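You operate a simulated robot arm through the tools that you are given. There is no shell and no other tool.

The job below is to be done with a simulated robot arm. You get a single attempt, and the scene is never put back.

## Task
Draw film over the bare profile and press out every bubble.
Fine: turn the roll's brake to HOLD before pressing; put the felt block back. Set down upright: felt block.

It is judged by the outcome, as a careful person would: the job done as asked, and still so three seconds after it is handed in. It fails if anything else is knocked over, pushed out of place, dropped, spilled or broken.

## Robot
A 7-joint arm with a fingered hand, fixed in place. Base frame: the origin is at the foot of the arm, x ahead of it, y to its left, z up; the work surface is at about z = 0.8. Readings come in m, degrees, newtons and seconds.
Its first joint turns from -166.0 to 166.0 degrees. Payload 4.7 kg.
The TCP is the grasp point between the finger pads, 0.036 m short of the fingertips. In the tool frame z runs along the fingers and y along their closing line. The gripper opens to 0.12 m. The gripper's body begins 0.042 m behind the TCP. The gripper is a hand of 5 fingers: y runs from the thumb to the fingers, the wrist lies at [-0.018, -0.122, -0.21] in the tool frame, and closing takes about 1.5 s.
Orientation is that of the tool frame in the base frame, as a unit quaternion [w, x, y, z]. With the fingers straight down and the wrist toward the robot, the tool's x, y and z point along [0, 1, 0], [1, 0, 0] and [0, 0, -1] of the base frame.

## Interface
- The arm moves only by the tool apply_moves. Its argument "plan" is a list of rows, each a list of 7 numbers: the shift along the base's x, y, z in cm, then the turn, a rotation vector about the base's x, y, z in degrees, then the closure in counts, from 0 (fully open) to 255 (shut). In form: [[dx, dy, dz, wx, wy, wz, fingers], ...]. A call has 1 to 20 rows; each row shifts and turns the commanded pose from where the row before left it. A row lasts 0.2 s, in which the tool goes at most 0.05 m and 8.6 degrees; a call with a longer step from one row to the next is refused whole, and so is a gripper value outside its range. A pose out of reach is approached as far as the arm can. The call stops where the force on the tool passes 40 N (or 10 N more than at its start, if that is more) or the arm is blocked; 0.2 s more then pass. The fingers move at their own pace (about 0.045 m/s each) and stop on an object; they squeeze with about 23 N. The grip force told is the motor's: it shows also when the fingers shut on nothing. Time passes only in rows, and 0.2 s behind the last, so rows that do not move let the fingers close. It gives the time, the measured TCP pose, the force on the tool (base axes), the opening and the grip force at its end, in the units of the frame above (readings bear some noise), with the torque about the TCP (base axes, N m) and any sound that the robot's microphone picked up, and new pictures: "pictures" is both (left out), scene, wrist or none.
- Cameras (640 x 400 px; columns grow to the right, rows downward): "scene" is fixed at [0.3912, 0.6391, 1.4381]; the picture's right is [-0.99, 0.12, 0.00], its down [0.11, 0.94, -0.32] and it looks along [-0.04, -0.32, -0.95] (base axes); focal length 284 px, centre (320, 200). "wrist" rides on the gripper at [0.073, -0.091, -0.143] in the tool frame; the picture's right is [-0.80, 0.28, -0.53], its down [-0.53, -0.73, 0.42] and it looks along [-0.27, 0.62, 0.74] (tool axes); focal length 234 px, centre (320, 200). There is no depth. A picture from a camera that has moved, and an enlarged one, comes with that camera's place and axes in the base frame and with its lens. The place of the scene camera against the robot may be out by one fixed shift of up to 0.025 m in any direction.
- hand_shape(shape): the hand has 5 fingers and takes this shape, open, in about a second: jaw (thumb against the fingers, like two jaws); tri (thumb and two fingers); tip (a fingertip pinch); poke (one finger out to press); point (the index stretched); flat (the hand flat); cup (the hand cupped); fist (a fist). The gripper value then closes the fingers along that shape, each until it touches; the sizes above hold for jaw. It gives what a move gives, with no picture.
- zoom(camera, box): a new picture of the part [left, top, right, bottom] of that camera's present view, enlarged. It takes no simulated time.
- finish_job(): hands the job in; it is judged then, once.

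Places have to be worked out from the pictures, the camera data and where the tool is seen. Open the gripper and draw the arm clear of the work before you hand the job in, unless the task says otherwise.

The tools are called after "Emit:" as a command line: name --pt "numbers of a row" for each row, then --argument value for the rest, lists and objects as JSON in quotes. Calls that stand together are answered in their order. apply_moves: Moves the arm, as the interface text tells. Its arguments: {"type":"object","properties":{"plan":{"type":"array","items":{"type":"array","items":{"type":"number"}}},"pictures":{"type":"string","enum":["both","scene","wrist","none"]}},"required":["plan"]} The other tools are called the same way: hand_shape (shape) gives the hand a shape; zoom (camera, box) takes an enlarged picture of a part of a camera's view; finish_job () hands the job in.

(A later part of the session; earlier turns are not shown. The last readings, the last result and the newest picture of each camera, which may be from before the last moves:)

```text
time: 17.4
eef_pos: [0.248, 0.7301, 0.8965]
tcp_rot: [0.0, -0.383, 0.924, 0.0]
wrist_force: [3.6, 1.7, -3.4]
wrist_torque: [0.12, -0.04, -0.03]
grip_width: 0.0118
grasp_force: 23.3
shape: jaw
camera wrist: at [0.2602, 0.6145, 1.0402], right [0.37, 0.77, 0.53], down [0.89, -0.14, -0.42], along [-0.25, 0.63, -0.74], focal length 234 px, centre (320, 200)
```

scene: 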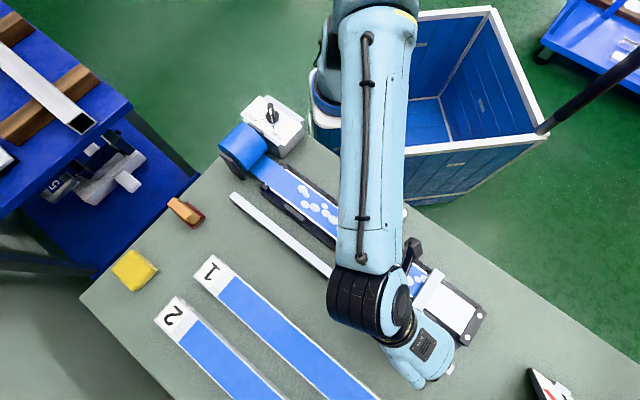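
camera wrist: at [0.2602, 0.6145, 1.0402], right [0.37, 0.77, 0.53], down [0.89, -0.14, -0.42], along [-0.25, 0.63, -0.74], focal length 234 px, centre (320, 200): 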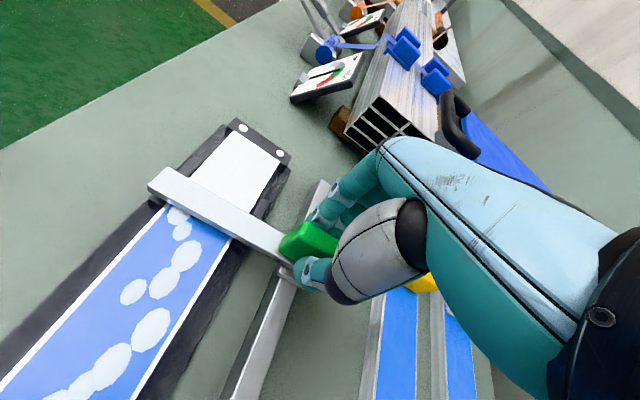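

About 8 cm of bare profile remains before the end plate. I'll slow down for the last part and look again.

Emit:
apply_moves --pt "-0.8 0.8 0 0 0 0 255" --pt "-0.8 0.8 0 0 0 0 255" --pt "-0.8 0.8 0 0 0 0 255" --pt "-0.8 0.8 0 0 0 0 255" --pt "-0.8 0.8 0 0 0 0 255" --pt "-0.6 0.6 0 0 0 0 255" --pictures "both"

Emit:
zoom --camera "wrist" --box '[140, 120, 360, 330]'

```text
time: 18.8
eef_pos: [0.2009, 0.7758, 0.8963]
tcp_rot: [0.0, -0.384, 0.923, 0.0]
wrist_force: [-0.8, -0.7, -5.4]
wrist_torque: [-0.01, 0.01, 0.04]
grip_width: 0.0118
grasp_force: 22.7
shape: jaw
camera wrist: at [0.2142, 0.6613, 1.0404], right [0.37, 0.77, 0.52], down [0.89, -0.14, -0.42], along [-0.25, 0.63, -0.74], focal length 234 px, centre (320, 200)
```

scene: 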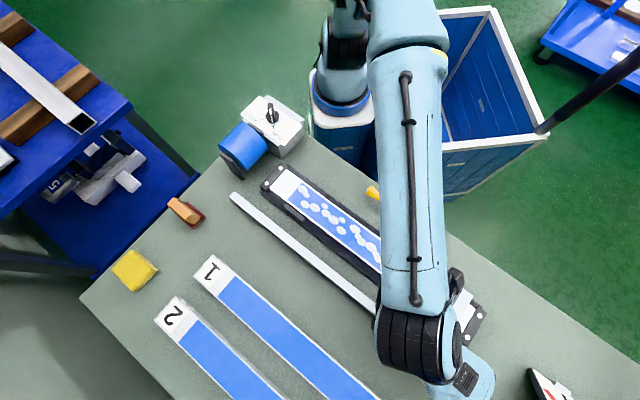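
wrist: 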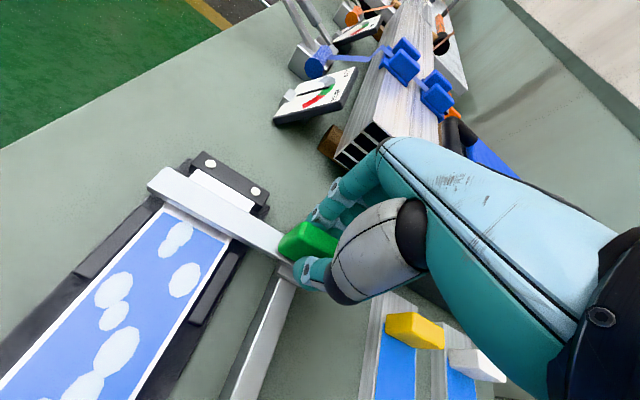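

```text
1.90 times, centred on (250, 225) of wrist
camera zoom: at [0.2142, 0.6613, 1.0404], right [0.37, 0.77, 0.52], down [0.89, -0.14, -0.42], along [-0.25, 0.63, -0.74], focal length 446 px, centre (453, 152)
```

zoom: 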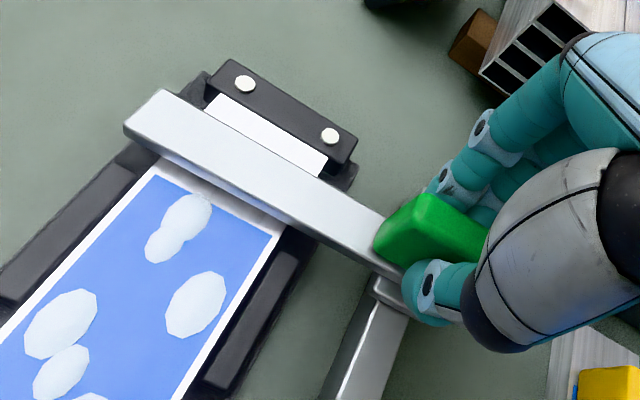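

Something changed near the roll: a white gap appears between the start plate and the film. I'll zoom in there before going further.

Emit:
zoom --camera "scene" --box '[210, 90, 390, 280]'

Emit:
zoom --camera "scene" --box '[150, 240, 400, 400]'

```text
2.11 times, centred on (300, 185) of scene
camera zoom: at [0.3912, 0.6391, 1.4381], right [-0.99, 0.12, 0.0], down [0.11, 0.94, -0.32], along [-0.04, -0.32, -0.95], focal length 599 px, centre (362, 232)
```

zoom: 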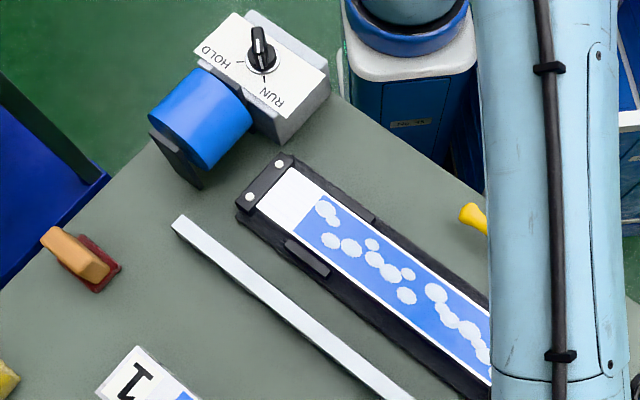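

```text
2.50 times, centred on (275, 320) of scene
camera zoom: at [0.3912, 0.6391, 1.4381], right [-0.99, 0.12, 0.0], down [0.11, 0.94, -0.32], along [-0.04, -0.32, -0.95], focal length 711 px, centre (432, -100)
```

zoom: 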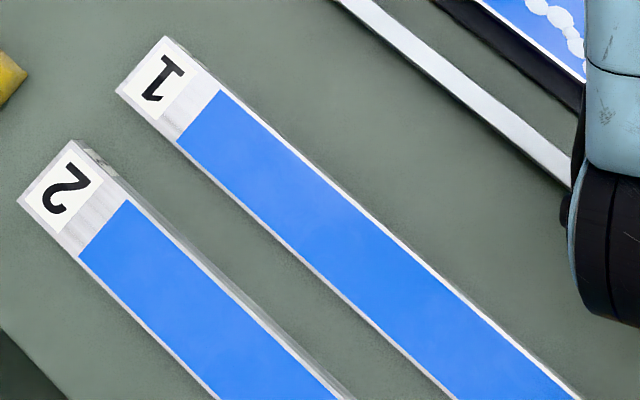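

The film strip is now laid on the profile with equal bare margins at both ends, like samples 1 and 2, and it is released from the roll. I'll ease the carriage on toward the end plate so the bar is clear of the film, watching for the stop.

Emit:
apply_moves --pt "-0.4 0.4 0 0 0 0 255" --pt "-0.4 0.4 0 0 0 0 255" --pt "-0.4 0.4 0 0 0 0 255" --pt "-0.3 0.3 0 0 0 0 255" --pictures "both"

Emit:
zoom --camera "wrist" --box '[140, 120, 360, 330]'

```text
time: 19.8
eef_pos: [0.1885, 0.7908, 0.8952]
tcp_rot: [0.0, -0.383, 0.924, 0.0]
wrist_force: [3.0, -10.7, -1.2]
wrist_torque: [-0.26, -0.09, 0.02]
grip_width: 0.0117
grasp_force: 22.8
shape: jaw
camera wrist: at [0.2007, 0.6752, 1.0403], right [0.37, 0.77, 0.52], down [0.89, -0.14, -0.42], along [-0.25, 0.63, -0.74], focal length 234 px, centre (320, 200)
```

scene: 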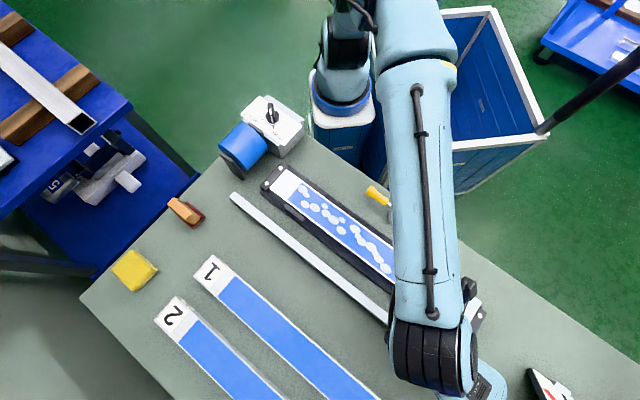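
wrist: 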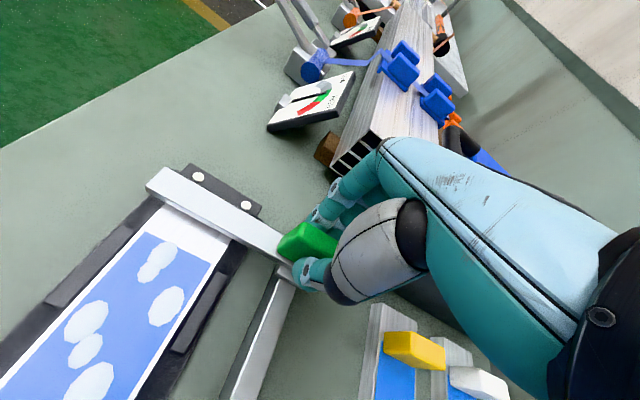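

```text
1.90 times, centred on (250, 225) of wrist
camera zoom: at [0.2007, 0.6752, 1.0403], right [0.37, 0.77, 0.52], down [0.89, -0.14, -0.42], along [-0.25, 0.63, -0.74], focal length 446 px, centre (453, 152)
```

zoom: 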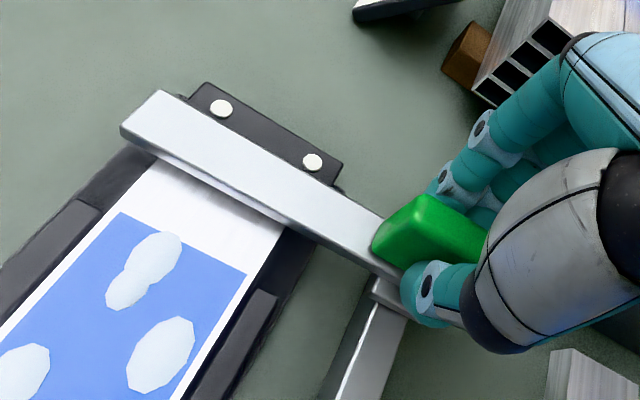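

The resistance rose to about 10 N with the bar against the end plate, so the carriage is at its stop, and the film stayed laid. I'll relax the command slightly, open the fingers partway, and lift straight up.

Emit:
apply_moves --pt "0.1 -0.1 0 0 0 0 255" --pt "0 0 0 0 0 0 200" --pt "0 0 0 0 0 0 170" --pt "0 0 0 0 0 0 130" --pt "0 0 0 0 0 0 130" --pt "0 0 0 0 0 0 130" --pictures "wrist"

```text
time: 21.2
eef_pos: [0.1889, 0.79, 0.8969]
tcp_rot: [0.0, -0.383, 0.924, 0.0]
wrist_force: [-0.3, 0.3, -0.5]
wrist_torque: [0.0, -0.01, 0.03]
grip_width: 0.0585
grasp_force: 0.0
shape: jaw
camera wrist: at [0.2011, 0.675, 1.0401], right [0.37, 0.77, 0.53], down [0.89, -0.14, -0.42], along [-0.25, 0.63, -0.74], focal length 234 px, centre (320, 200)
```

wrist: 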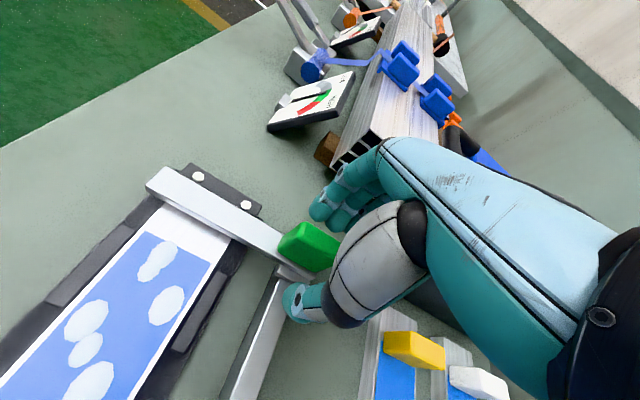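

The carriage stayed put after release. Now I lift clear and travel to above the brake knob, turning the hand so its closing line lies across the knob's bar.

Emit:
apply_moves --pt "0 0 3 0 0 0 130" --pt "0 0 4 0 0 0 100" --pt "0 0 4.5 0 0 0 60" --pt "0 0 4.5 0 0 0 0" --pt "0 0 4.5 0 0 0 0" --pt "1.5 -3.5 0 0 0 3 0" --pt "2 -4 0 0 0 3 0" --pt "2 -4 0 0 0 3 0" --pt "2 -4 0 0 0 3 0" --pt "2 -4 0 0 0 3 0" --pt "2 -4 0 0 0 3 0" --pt "2 -4 0 0 0 3 0" --pt "2 -4 0 0 0 3 0" --pt "2 -4 0 0 0 4 0" --pt "2 -4 0 0 0 4 0" --pt "2 -4 0 0 0 4 0" --pt "2 -4 0 0 0 4 0" --pt "2 -4 0 0 0 4 0" --pt "1.6 -3.3 0 0 0 4 0" --pictures "both"

```text
time: 25.2
eef_pos: [0.4588, 0.2432, 1.1009]
tcp_rot: [0.0, 0.726, -0.688, -0.001]
wrist_force: [0.6, -0.2, 0.0]
wrist_torque: [0.02, 0.01, -0.05]
grip_width: 0.1197
grasp_force: 0.1
shape: jaw
camera wrist: at [0.5529, 0.1754, 1.2443], right [-0.32, 0.79, 0.53], down [0.7, 0.57, -0.43], along [-0.63, 0.23, -0.74], focal length 234 px, centre (320, 200)
```

scene: 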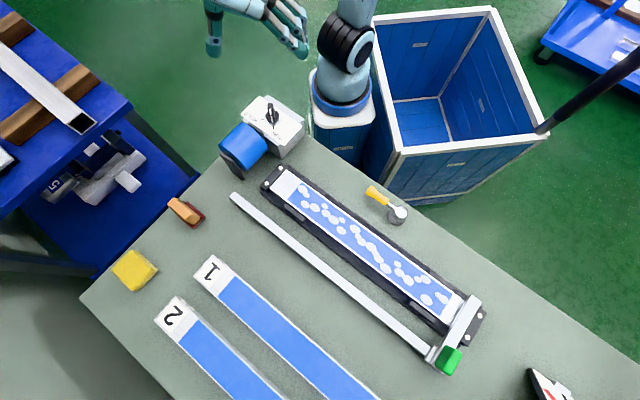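
wrist: 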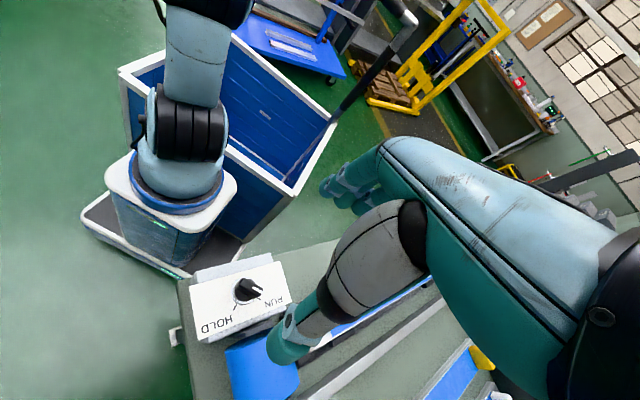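

The hand reached the needed orientation above the knob. I'll zoom on the knob to refine its centre and height, and check the laid film in the scene view.

Emit:
zoom --camera "wrist" --box '[170, 230, 320, 360]'

Emit:
zoom --camera "scene" --box '[240, 150, 500, 390]'

Emit:
hand_shape --shape "tri"

```text
3.08 times, centred on (245, 295) of wrist
camera zoom: at [0.5529, 0.1754, 1.2443], right [-0.32, 0.79, 0.53], down [0.7, 0.57, -0.43], along [-0.63, 0.23, -0.74], focal length 720 px, centre (551, -92)
```

zoom: 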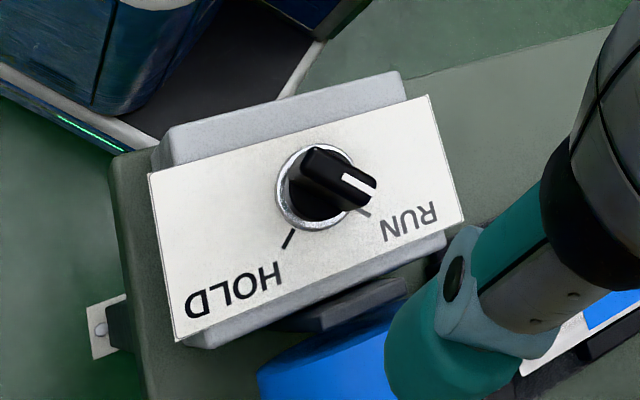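

```text
1.67 times, centred on (370, 270) of scene
camera zoom: at [0.3912, 0.6391, 1.4381], right [-0.99, 0.12, 0.0], down [0.11, 0.94, -0.32], along [-0.04, -0.32, -0.95], focal length 474 px, centre (237, 83)
```

zoom: 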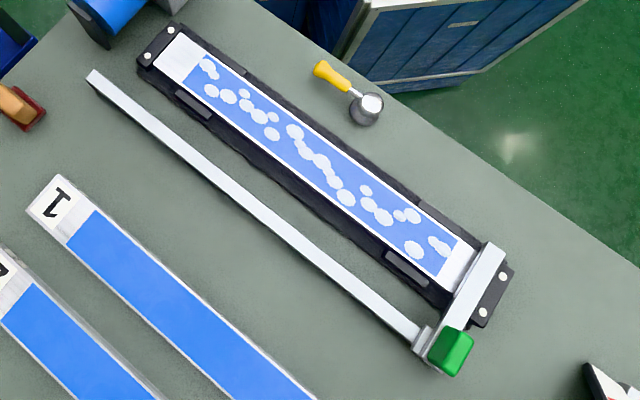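

```text
time: 26.1
eef_pos: [0.4585, 0.243, 1.1007]
tcp_rot: [0.0, 0.725, -0.689, 0.0]
wrist_force: [0.9, 0.2, 0.3]
wrist_torque: [0.02, 0.01, -0.04]
grip_width: 0.1198
grasp_force: 0.0
shape: tri
```

The knob axis comes out at about (0.461, 0.243), and its bar is roughly 1 cm wide, 3.6 cm long, with its top at 0.90. I'll correct the yaw, come partway down with the three-finger shape, and look at how the fingers sit.

Emit:
apply_moves --pt "0.25 0.0 -3 0 0 -3 0" --pt "0 0 -3 0 0 0 60" --pt "0 0 -3 0 0 0 110" --pt "0 0 0 0 0 0 140" --pt "0 0 0 0 0 0 140" --pt "0 0 0 0 0 0 140" --pt "0 0 0 0 0 0 140" --pictures "both"

Emit:
zoom --camera "wrist" --box '[200, 160, 420, 380]'

Emit:
zoom --camera "scene" --box '[190, 0, 340, 170]'

```text
time: 27.7
eef_pos: [0.4601, 0.2445, 1.0112]
tcp_rot: [-0.001, -0.707, 0.708, 0.0]
wrist_force: [-0.9, -0.3, 0.2]
wrist_torque: [0.02, -0.01, 0.0]
grip_width: 0.0548
grasp_force: 0.1
shape: tri
camera wrist: at [0.5514, 0.1717, 1.1542], right [-0.28, 0.8, 0.53], down [0.73, 0.53, -0.42], along [-0.62, 0.27, -0.74], focal length 234 px, centre (320, 200)
```

scene: 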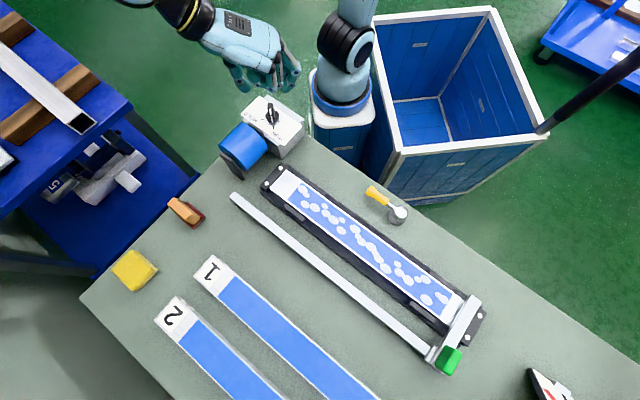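
wrist: 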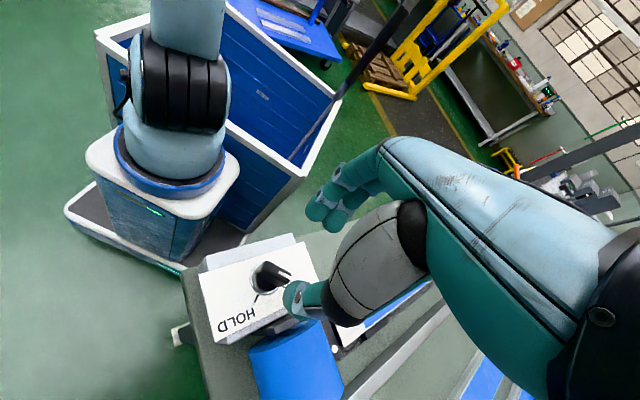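

```text
1.82 times, centred on (310, 270) of wrist
camera zoom: at [0.5514, 0.1717, 1.1542], right [-0.28, 0.8, 0.53], down [0.73, 0.53, -0.42], along [-0.62, 0.27, -0.74], focal length 426 px, centre (338, 73)
```

zoom: 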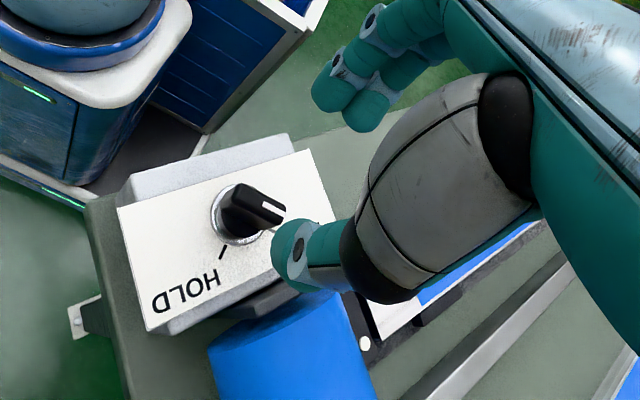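

```text
2.35 times, centred on (265, 85) of scene
camera zoom: at [0.3912, 0.6391, 1.4381], right [-0.99, 0.12, 0.0], down [0.11, 0.94, -0.32], along [-0.04, -0.32, -0.95], focal length 669 px, centre (449, 471)
```

zoom: 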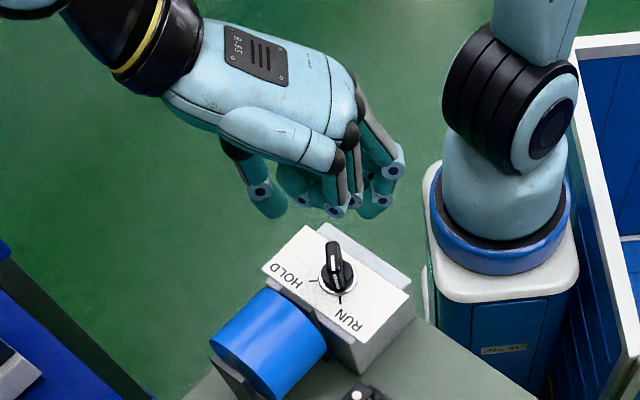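

In the tri shape the thumb, index and middle straddle the knob, with the other fingers curled up. I'll descend so the fingertips reach alongside the bar but stay above the ring.

Emit:
apply_moves --pt "0.1 -0.1 -3.5 0 0 0 140" --pt "0 0 -3 0 0 0 140" --pt "0 0 -2 0 0 0 140" --pt "0 0 -1.2 0 0 0 140" --pt "0 0 0 0 0 0 140" --pictures "both"

Emit:
zoom --camera "wrist" --box '[220, 160, 420, 360]'

Emit:
zoom --camera "scene" --box '[200, 60, 320, 190]'

```text
time: 28.9
eef_pos: [0.4616, 0.2394, 0.9134]
tcp_rot: [0.001, -0.707, 0.707, 0.0]
wrist_force: [0.0, 0.3, 0.8]
wrist_torque: [-0.03, -0.01, -0.02]
grip_width: 0.0545
grasp_force: 0.0
shape: tri
camera wrist: at [0.5529, 0.1682, 1.0573], right [-0.28, 0.8, 0.53], down [0.73, 0.53, -0.42], along [-0.62, 0.27, -0.74], focal length 234 px, centre (320, 200)
```

scene: 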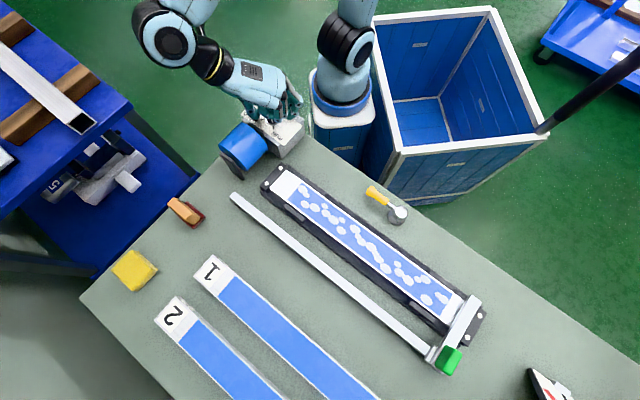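
wrist: 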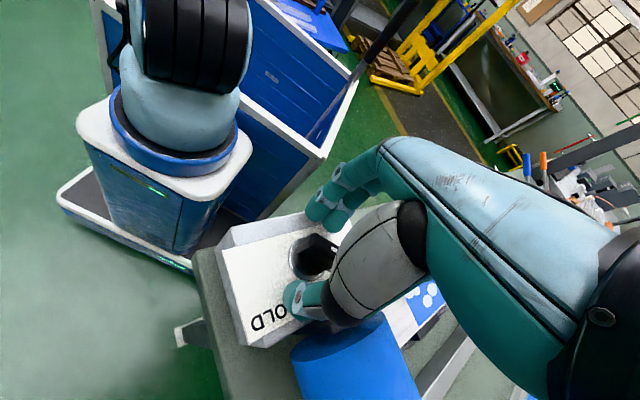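

```text
2.00 times, centred on (320, 260) of wrist
camera zoom: at [0.5529, 0.1682, 1.0573], right [-0.28, 0.8, 0.53], down [0.73, 0.53, -0.42], along [-0.62, 0.27, -0.74], focal length 468 px, centre (320, 80)
```

zoom: 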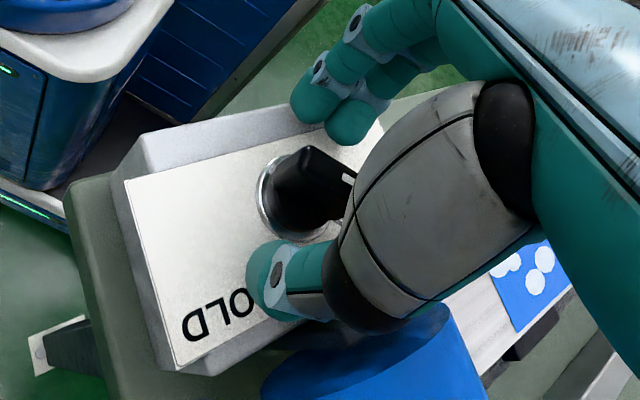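

```text
3.08 times, centred on (260, 125) of scene
camera zoom: at [0.3912, 0.6391, 1.4381], right [-0.99, 0.12, 0.0], down [0.11, 0.94, -0.32], along [-0.04, -0.32, -0.95], focal length 875 px, centre (505, 431)
```

zoom: 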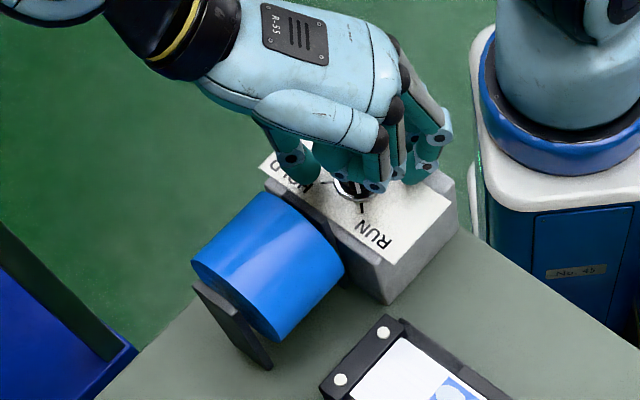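

The bar sits between thumb and fingers with no contact. I close slowly onto it.

Emit:
apply_moves --pt "0 0 0 0 0 0 170" --pt "0 0 0 0 0 0 195" --pt "0 0 0 0 0 0 215" --pt "0 0 0 0 0 0 235" --pt "0 0 0 0 0 0 255" --pt "0 0 0 0 0 0 255" --pt "0 0 0 0 0 0 255" --pictures "both"

Emit:
zoom --camera "wrist" --box '[220, 160, 420, 360]'

Emit:
zoom --camera "scene" --box '[200, 60, 320, 190]'

```text
time: 30.5
eef_pos: [0.4621, 0.2407, 0.9142]
tcp_rot: [0.001, -0.707, 0.707, 0.0]
wrist_force: [4.4, -1.1, 25.2]
wrist_torque: [-0.01, -0.48, -0.09]
grip_width: 0.0178
grasp_force: 22.8
shape: tri
camera wrist: at [0.5527, 0.168, 1.0585], right [-0.28, 0.8, 0.53], down [0.73, 0.53, -0.42], along [-0.62, 0.27, -0.74], focal length 234 px, centre (320, 200)
```

scene: 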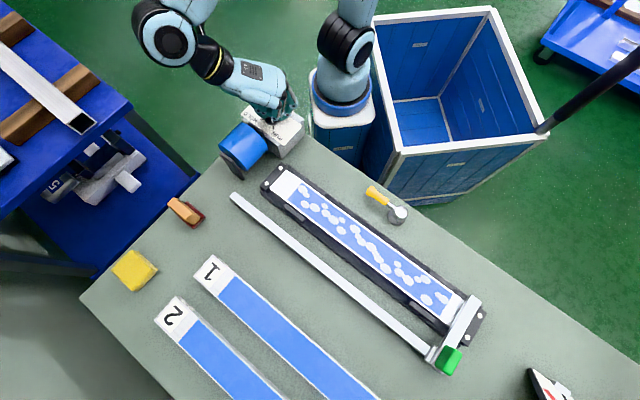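
wrist: 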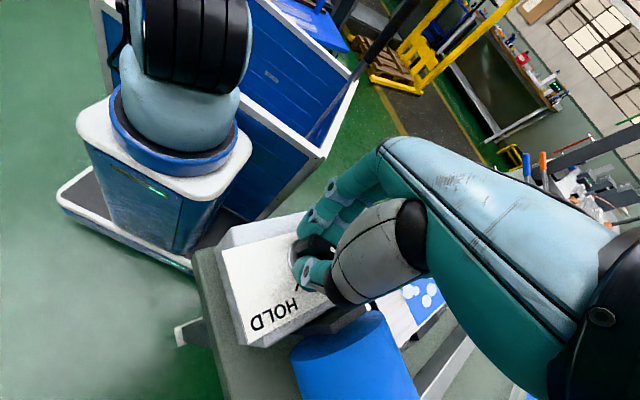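

```text
2.00 times, centred on (320, 260) of wrist
camera zoom: at [0.5527, 0.168, 1.0585], right [-0.28, 0.8, 0.53], down [0.73, 0.53, -0.42], along [-0.62, 0.27, -0.74], focal length 468 px, centre (320, 80)
```

zoom: 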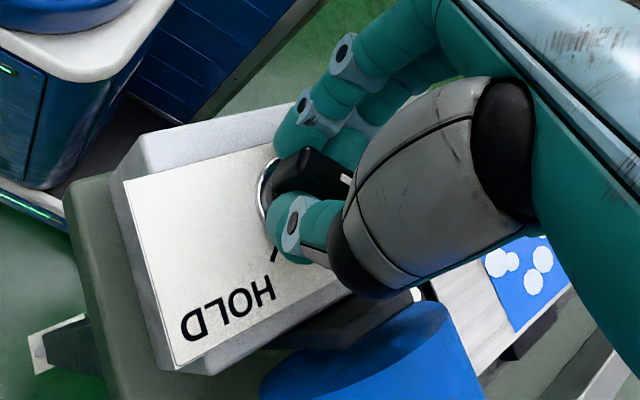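

```text
3.08 times, centred on (260, 125) of scene
camera zoom: at [0.3912, 0.6391, 1.4381], right [-0.99, 0.12, 0.0], down [0.11, 0.94, -0.32], along [-0.04, -0.32, -0.95], focal length 875 px, centre (505, 431)
```

zoom: 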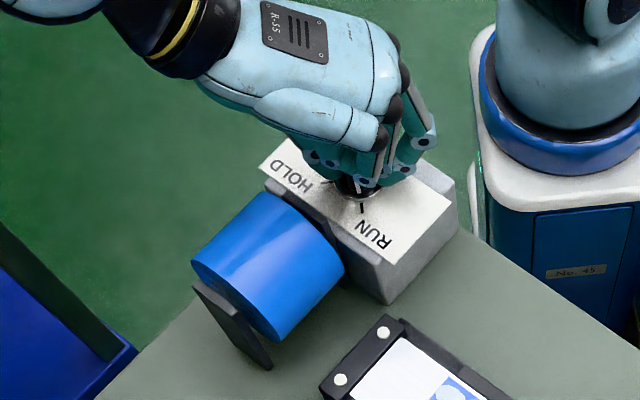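

The bar is gripped at 1.8 cm, but there's 25 N upward, so the fingertips are pressing on the knob's base. I'll raise the hand a few millimetres to relieve that before turning.

Emit:
apply_moves --pt "0 0 0.3 0 0 0 200" --pt "0 0 0.3 0 0 0 210" --pt "0 0 0 0 0 0 255" --pt "0 0 0 0 0 0 255" --pt "0 0 0 0 0 0 255" --pictures "wrist"

Emit:
zoom --camera "wrist" --box '[220, 160, 420, 360]'

```text
time: 31.7
eef_pos: [0.4622, 0.2399, 0.92]
tcp_rot: [0.001, 0.707, -0.707, 0.0]
wrist_force: [-0.6, -1.5, -7.1]
wrist_torque: [-0.01, 0.06, -0.01]
grip_width: 0.009
grasp_force: 22.9
shape: tri
camera wrist: at [0.5532, 0.1686, 1.0631], right [-0.28, 0.8, 0.52], down [0.73, 0.53, -0.43], along [-0.62, 0.27, -0.74], focal length 234 px, centre (320, 200)
```

wrist: 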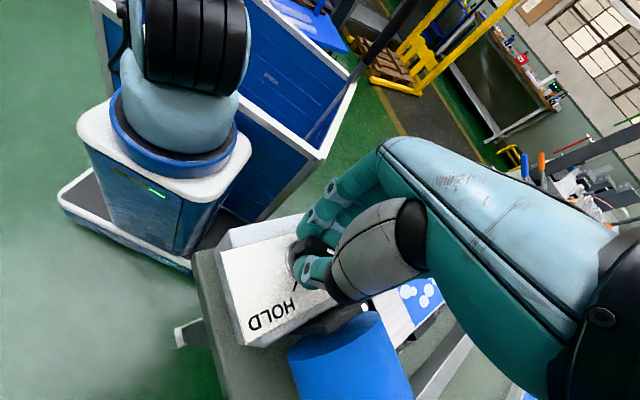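

```text
2.00 times, centred on (320, 260) of wrist
camera zoom: at [0.5532, 0.1686, 1.0631], right [-0.28, 0.8, 0.52], down [0.73, 0.53, -0.43], along [-0.62, 0.27, -0.74], focal length 468 px, centre (320, 80)
```

zoom: 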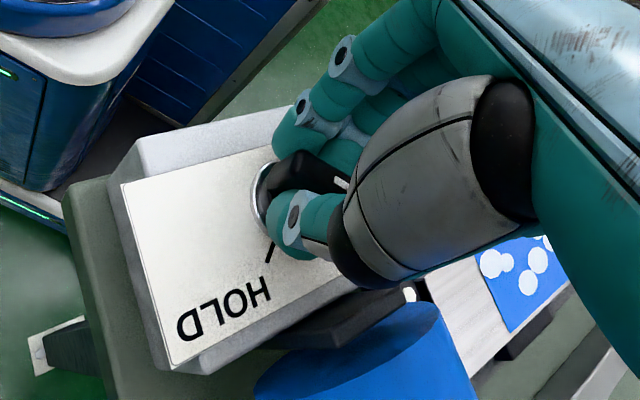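

Now it's a clean grip on the bar (0.9 cm, small vertical force). I turn the knob clockwise toward HOLD, first by 40 degrees.

Emit:
apply_moves --pt "0 0 0 0 0 -8 255" --pt "0 0 0 0 0 -8 255" --pt "0 0 0 0 0 -8 255" --pt "0 0 0 0 0 -8 255" --pt "0 0 0 0 0 -8 255" --pictures "both"

Emit:
zoom --camera "scene" --box '[200, 60, 320, 190]'

Emit:
zoom --camera "wrist" --box '[220, 160, 420, 360]'

```text
time: 32.9
eef_pos: [0.463, 0.2406, 0.9205]
tcp_rot: [0.0, -0.422, 0.907, 0.001]
wrist_force: [-11.2, 1.9, -9.7]
wrist_torque: [0.14, 0.36, 0.08]
grip_width: 0.0083
grasp_force: 22.9
shape: tri
camera wrist: at [0.4849, 0.1272, 1.0637], right [0.3, 0.8, 0.52], down [0.9, -0.06, -0.43], along [-0.3, 0.6, -0.74], focal length 234 px, centre (320, 200)
```

scene: 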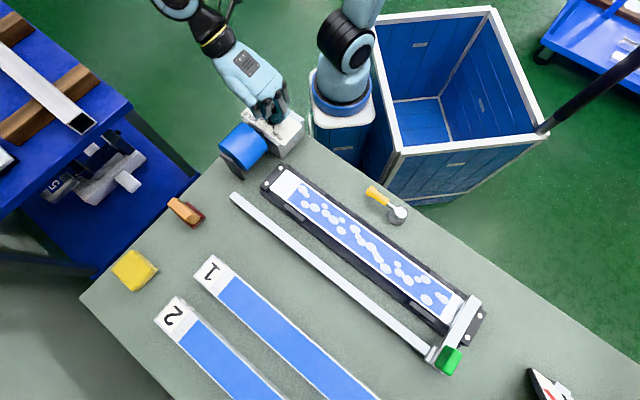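
wrist: 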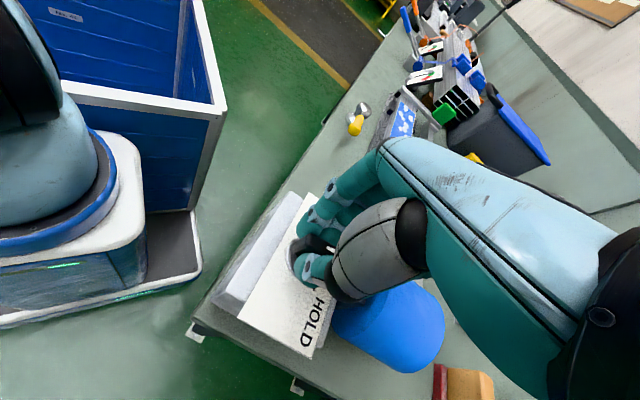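

```text
3.08 times, centred on (260, 125) of scene
camera zoom: at [0.3912, 0.6391, 1.4381], right [-0.99, 0.12, 0.0], down [0.11, 0.94, -0.32], along [-0.04, -0.32, -0.95], focal length 875 px, centre (505, 431)
```

zoom: 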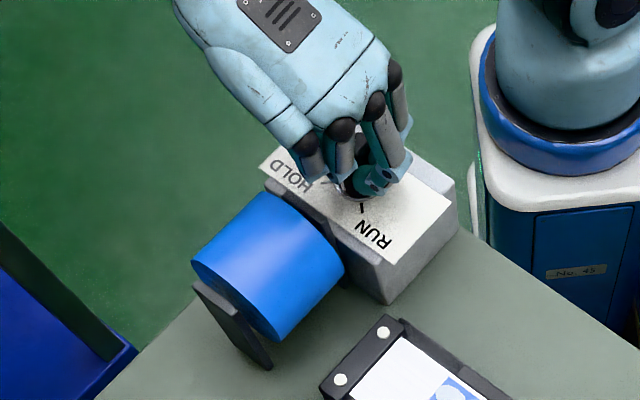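

```text
2.00 times, centred on (320, 260) of wrist
camera zoom: at [0.4849, 0.1272, 1.0637], right [0.3, 0.8, 0.52], down [0.9, -0.06, -0.43], along [-0.3, 0.6, -0.74], focal length 468 px, centre (320, 80)
```

zoom: 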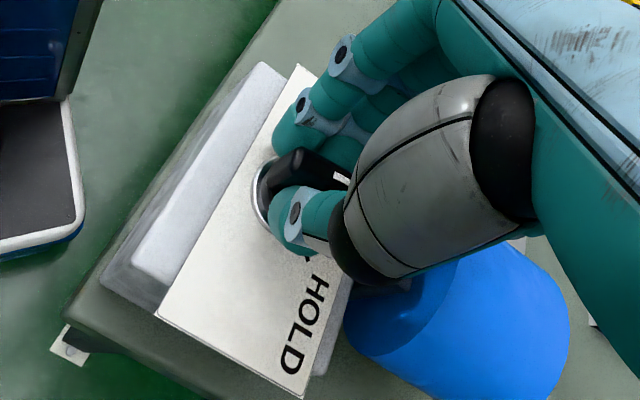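

The knob follows the hand (about 40° so far). I'll nudge the hand 1–2 mm toward the knob axis to cut the side force and continue the turn to about 90°.

Emit:
apply_moves --pt "-0.05 0.03 0 0 0 -8 255" --pt "-0.05 0.03 0 0 0 -8 255" --pt "-0.05 0.03 0 0 0 -8 255" --pt "0 0 0 0 0 -8 255" --pt "0 0 0 0 0 -8 255" --pt "0 0 0 0 0 -8 255" --pt "0 0 0 0 0 -2 255" --pictures "both"

Emit:
zoom --camera "scene" --box '[200, 60, 320, 190]'

Emit:
zoom --camera "wrist" --box '[220, 160, 420, 360]'

```text
time: 34.5
eef_pos: [0.4606, 0.2428, 0.9218]
tcp_rot: [0.0, 0.0, 1.0, 0.0]
wrist_force: [-6.6, 11.3, -16.0]
wrist_torque: [0.37, 0.16, 0.05]
grip_width: 0.0081
grasp_force: 23.3
shape: tri
camera wrist: at [0.3878, 0.1518, 1.0646], right [0.8, 0.28, 0.52], down [0.53, -0.73, -0.42], along [0.27, 0.62, -0.74], focal length 234 px, centre (320, 200)
```

scene: 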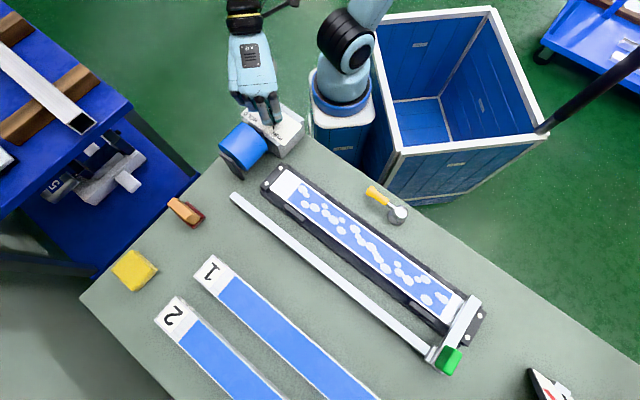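
wrist: 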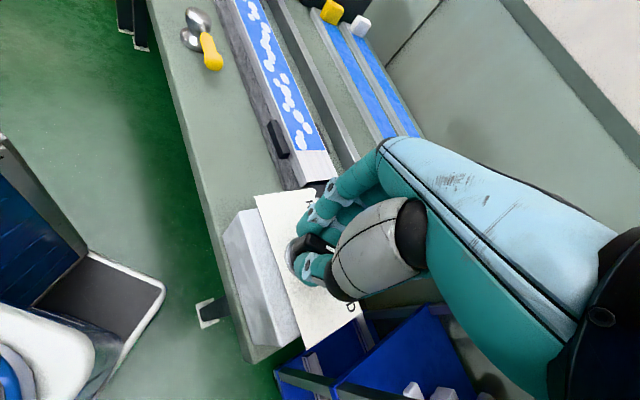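

```text
3.08 times, centred on (260, 125) of scene
camera zoom: at [0.3912, 0.6391, 1.4381], right [-0.99, 0.12, 0.0], down [0.11, 0.94, -0.32], along [-0.04, -0.32, -0.95], focal length 875 px, centre (505, 431)
```

zoom: 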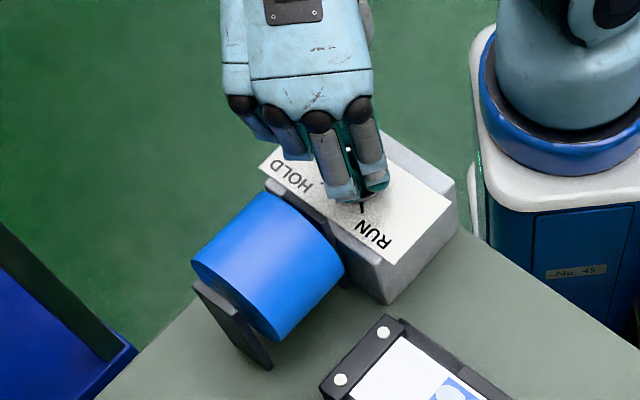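

```text
2.00 times, centred on (320, 260) of wrist
camera zoom: at [0.3878, 0.1518, 1.0646], right [0.8, 0.28, 0.52], down [0.53, -0.73, -0.42], along [0.27, 0.62, -0.74], focal length 468 px, centre (320, 80)
```

zoom: 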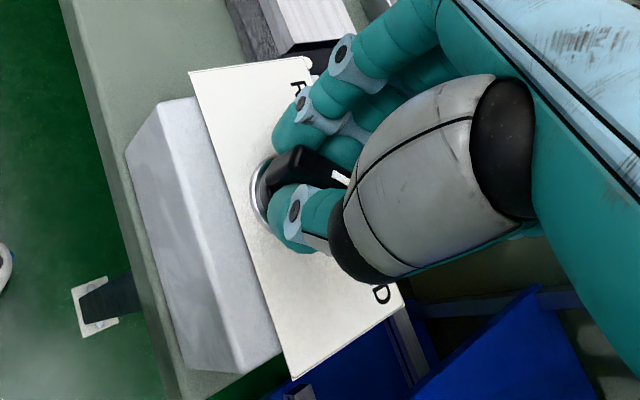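

The hand has turned 90° with the knob. I'll open the fingers, rise straight up, and check where the pointer rests.

Emit:
apply_moves --pt "0 0 0 0 0 0 200" --pt "0 0 0 0 0 0 160" --pt "0 0 0 0 0 0 120" --pt "0 0 0 0 0 0 120" --pt "0 0 2 0 0 0 120" --pt "0 0 4 0 0 0 80" --pt "0 0 4 0 0 0 0" --pt "0 0 4 0 0 0 0" --pictures "both"

Emit:
zoom --camera "scene" --box '[200, 60, 320, 190]'

Emit:
zoom --camera "wrist" --box '[180, 180, 380, 380]'

```text
time: 36.3
eef_pos: [0.4614, 0.2434, 1.0591]
tcp_rot: [-0.001, 0.0, 1.0, 0.0]
wrist_force: [0.0, -0.2, 0.6]
wrist_torque: [-0.04, 0.03, -0.02]
grip_width: 0.1197
grasp_force: 0.0
shape: tri
camera wrist: at [0.3881, 0.1511, 1.2034], right [0.8, 0.28, 0.52], down [0.53, -0.73, -0.42], along [0.27, 0.62, -0.74], focal length 234 px, centre (320, 200)
```

scene: 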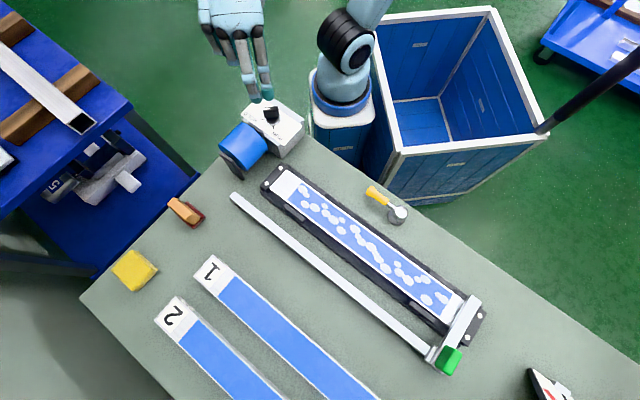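
wrist: 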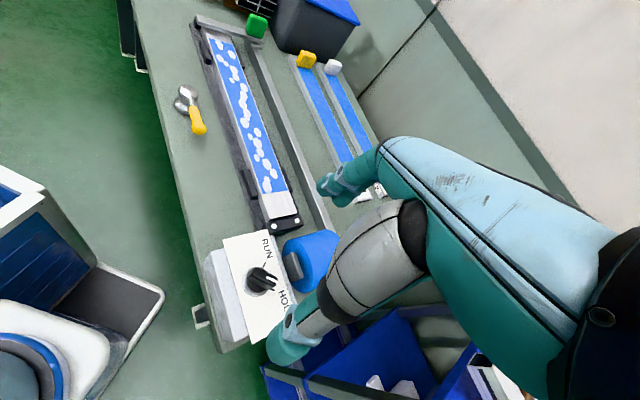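

```text
3.08 times, centred on (260, 125) of scene
camera zoom: at [0.3912, 0.6391, 1.4381], right [-0.99, 0.12, 0.0], down [0.11, 0.94, -0.32], along [-0.04, -0.32, -0.95], focal length 875 px, centre (505, 431)
```

zoom: 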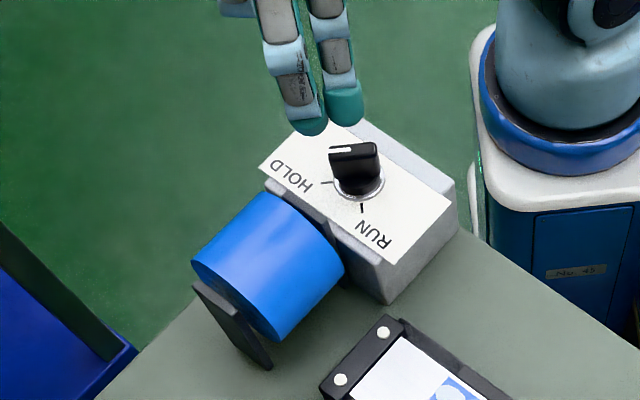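

```text
2.00 times, centred on (280, 280) of wrist
camera zoom: at [0.3881, 0.1511, 1.2034], right [0.8, 0.28, 0.52], down [0.53, -0.73, -0.42], along [0.27, 0.62, -0.74], focal length 468 px, centre (400, 40)
```

zoom: 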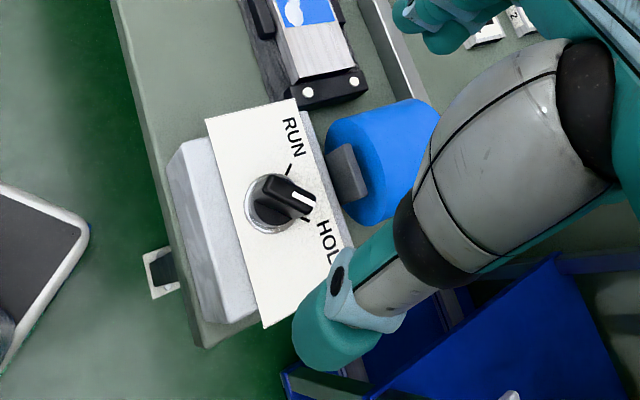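

The pointer now lies toward HOLD. I'll zoom tighter to confirm it lines up with the HOLD tick.

Emit:
zoom --camera "wrist" --box '[220, 220, 310, 320]'

Emit:
zoom --camera "scene" --box '[240, 90, 310, 160]'

```text
4.00 times, centred on (265, 270) of wrist
camera zoom: at [0.3881, 0.1511, 1.2034], right [0.8, 0.28, 0.52], down [0.53, -0.73, -0.42], along [0.27, 0.62, -0.74], focal length 937 px, centre (540, -80)
```

zoom: 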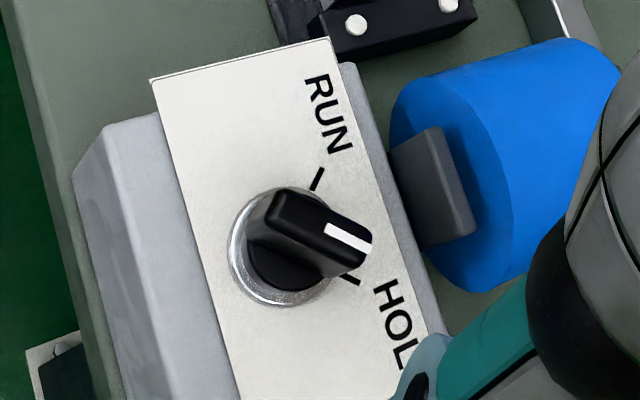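

```text
5.71 times, centred on (275, 125) of scene
camera zoom: at [0.3912, 0.6391, 1.4381], right [-0.99, 0.12, 0.0], down [0.11, 0.94, -0.32], along [-0.04, -0.32, -0.95], focal length 1625 px, centre (577, 629)
```

zoom: 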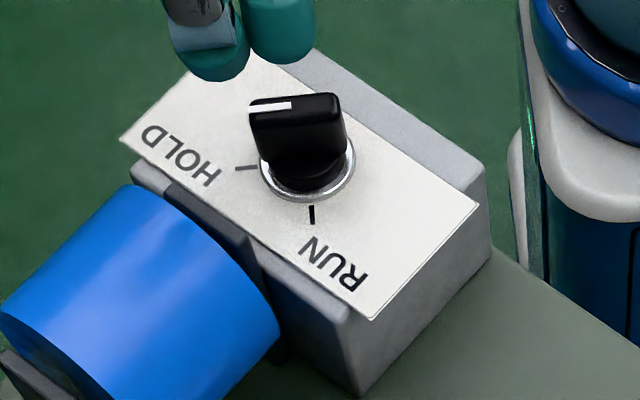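

The pointer is parallel with the HOLD tick, so the brake is set. Next is the felt block: I return the hand to the jaw shape and move above the orange-gripped block near (0.676, 0.437), turning the wrist toward the robot.

Emit:
hand_shape --shape "jaw"

Emit:
apply_moves --pt "2.7 2.4 0.5 0 0 -6.43 0" --pt "2.7 2.4 0.5 0 0 -6.43 0" --pt "2.7 2.4 0 0 0 -6.43 0" --pt "2.7 2.4 0 0 0 -6.43 0" --pt "2.7 2.4 0 0 0 -6.43 0" --pt "2.7 2.4 0 0 0 -6.43 0" --pt "2.7 2.4 0 0 0 -6.42 0" --pt "2.5 2.4 0 0 0 0 0" --pictures "both"

Emit:
zoom --camera "wrist" --box '[180, 160, 400, 380]'

Emit:
zoom --camera "scene" --box '[120, 120, 280, 260]'

```text
time: 37.2
eef_pos: [0.4604, 0.2414, 1.0592]
tcp_rot: [0.0, 0.0, 1.0, 0.0]
wrist_force: [0.7, -0.6, 0.0]
wrist_torque: [0.04, -0.02, -0.03]
grip_width: 0.1199
grasp_force: 0.1
shape: jaw
```

```text
time: 39.0
eef_pos: [0.6737, 0.4348, 1.0748]
tcp_rot: [0.001, 0.382, 0.924, 0.001]
wrist_force: [-0.1, -0.4, 0.1]
wrist_torque: [-0.02, -0.01, 0.03]
grip_width: 0.1197
grasp_force: 0.1
shape: jaw
camera wrist: at [0.5569, 0.4227, 1.2172], right [0.77, -0.37, 0.53], down [-0.14, -0.89, -0.43], along [0.63, 0.25, -0.74], focal length 234 px, centre (320, 200)
```

scene: 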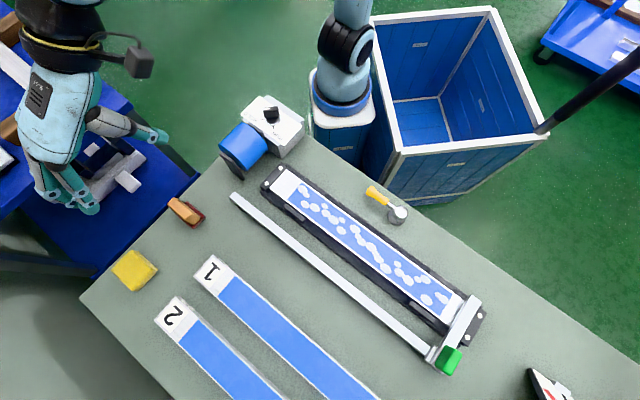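
wrist: 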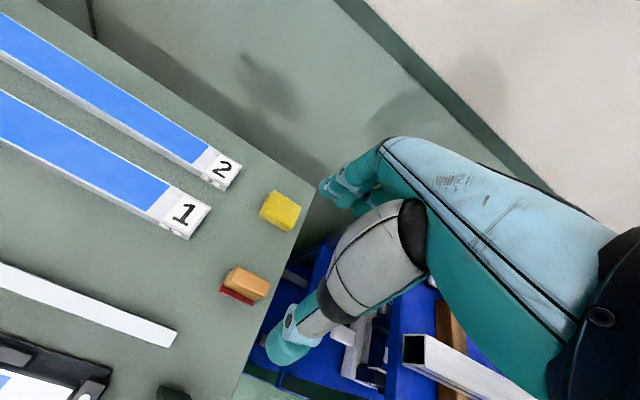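

```text
1.82 times, centred on (290, 270) of wrist
camera zoom: at [0.5569, 0.4227, 1.2172], right [0.77, -0.37, 0.53], down [-0.14, -0.89, -0.43], along [0.63, 0.25, -0.74], focal length 426 px, centre (374, 73)
```

zoom: 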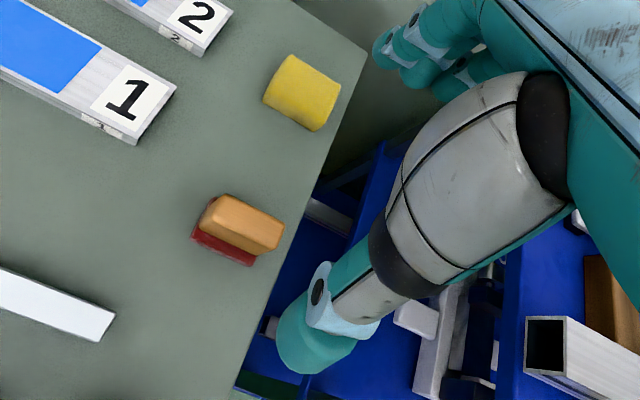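

```text
2.86 times, centred on (200, 190) of scene
camera zoom: at [0.3912, 0.6391, 1.4381], right [-0.99, 0.12, 0.0], down [0.11, 0.94, -0.32], along [-0.04, -0.32, -0.95], focal length 813 px, centre (663, 229)
```

zoom: 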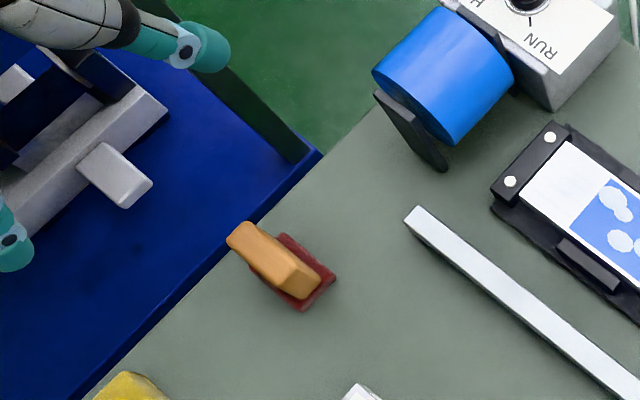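

I see the felt block's red pad front edge at about q = 0.772, 5.8 cm long along the rail direction. A tighter zoom will give the grip's thickness and height.

Emit:
zoom --camera "wrist" --box '[210, 250, 290, 320]'

Emit:
zoom --camera "scene" --box '[160, 185, 220, 235]'

```text
5.71 times, centred on (250, 285) of wrist
camera zoom: at [0.5569, 0.4227, 1.2172], right [0.77, -0.37, 0.53], down [-0.14, -0.89, -0.43], along [0.63, 0.25, -0.74], focal length 1338 px, centre (720, -286)
```

zoom: 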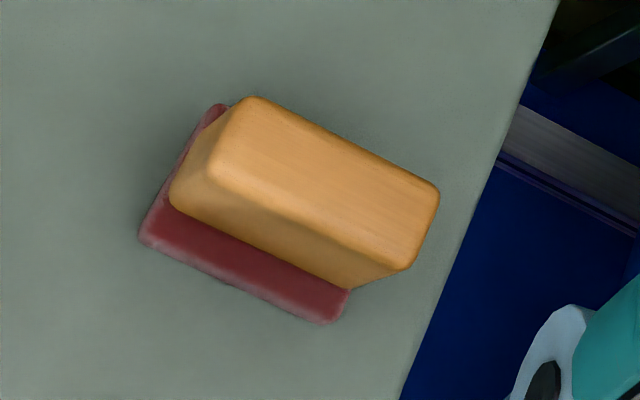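

```text
8.00 times, centred on (190, 210) of scene
camera zoom: at [0.3912, 0.6391, 1.4381], right [-0.99, 0.12, 0.0], down [0.11, 0.94, -0.32], along [-0.04, -0.32, -0.95], focal length 2275 px, centre (1360, 120)
```

zoom: 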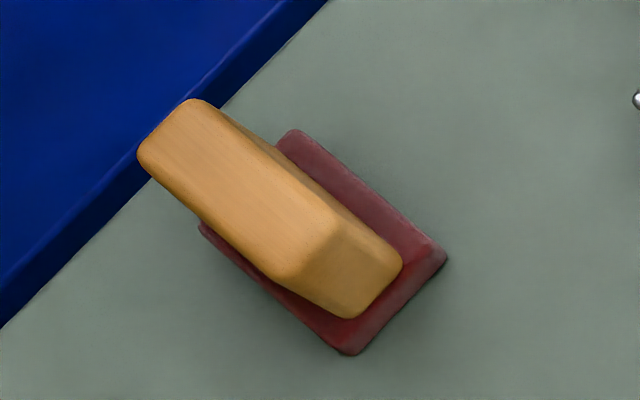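

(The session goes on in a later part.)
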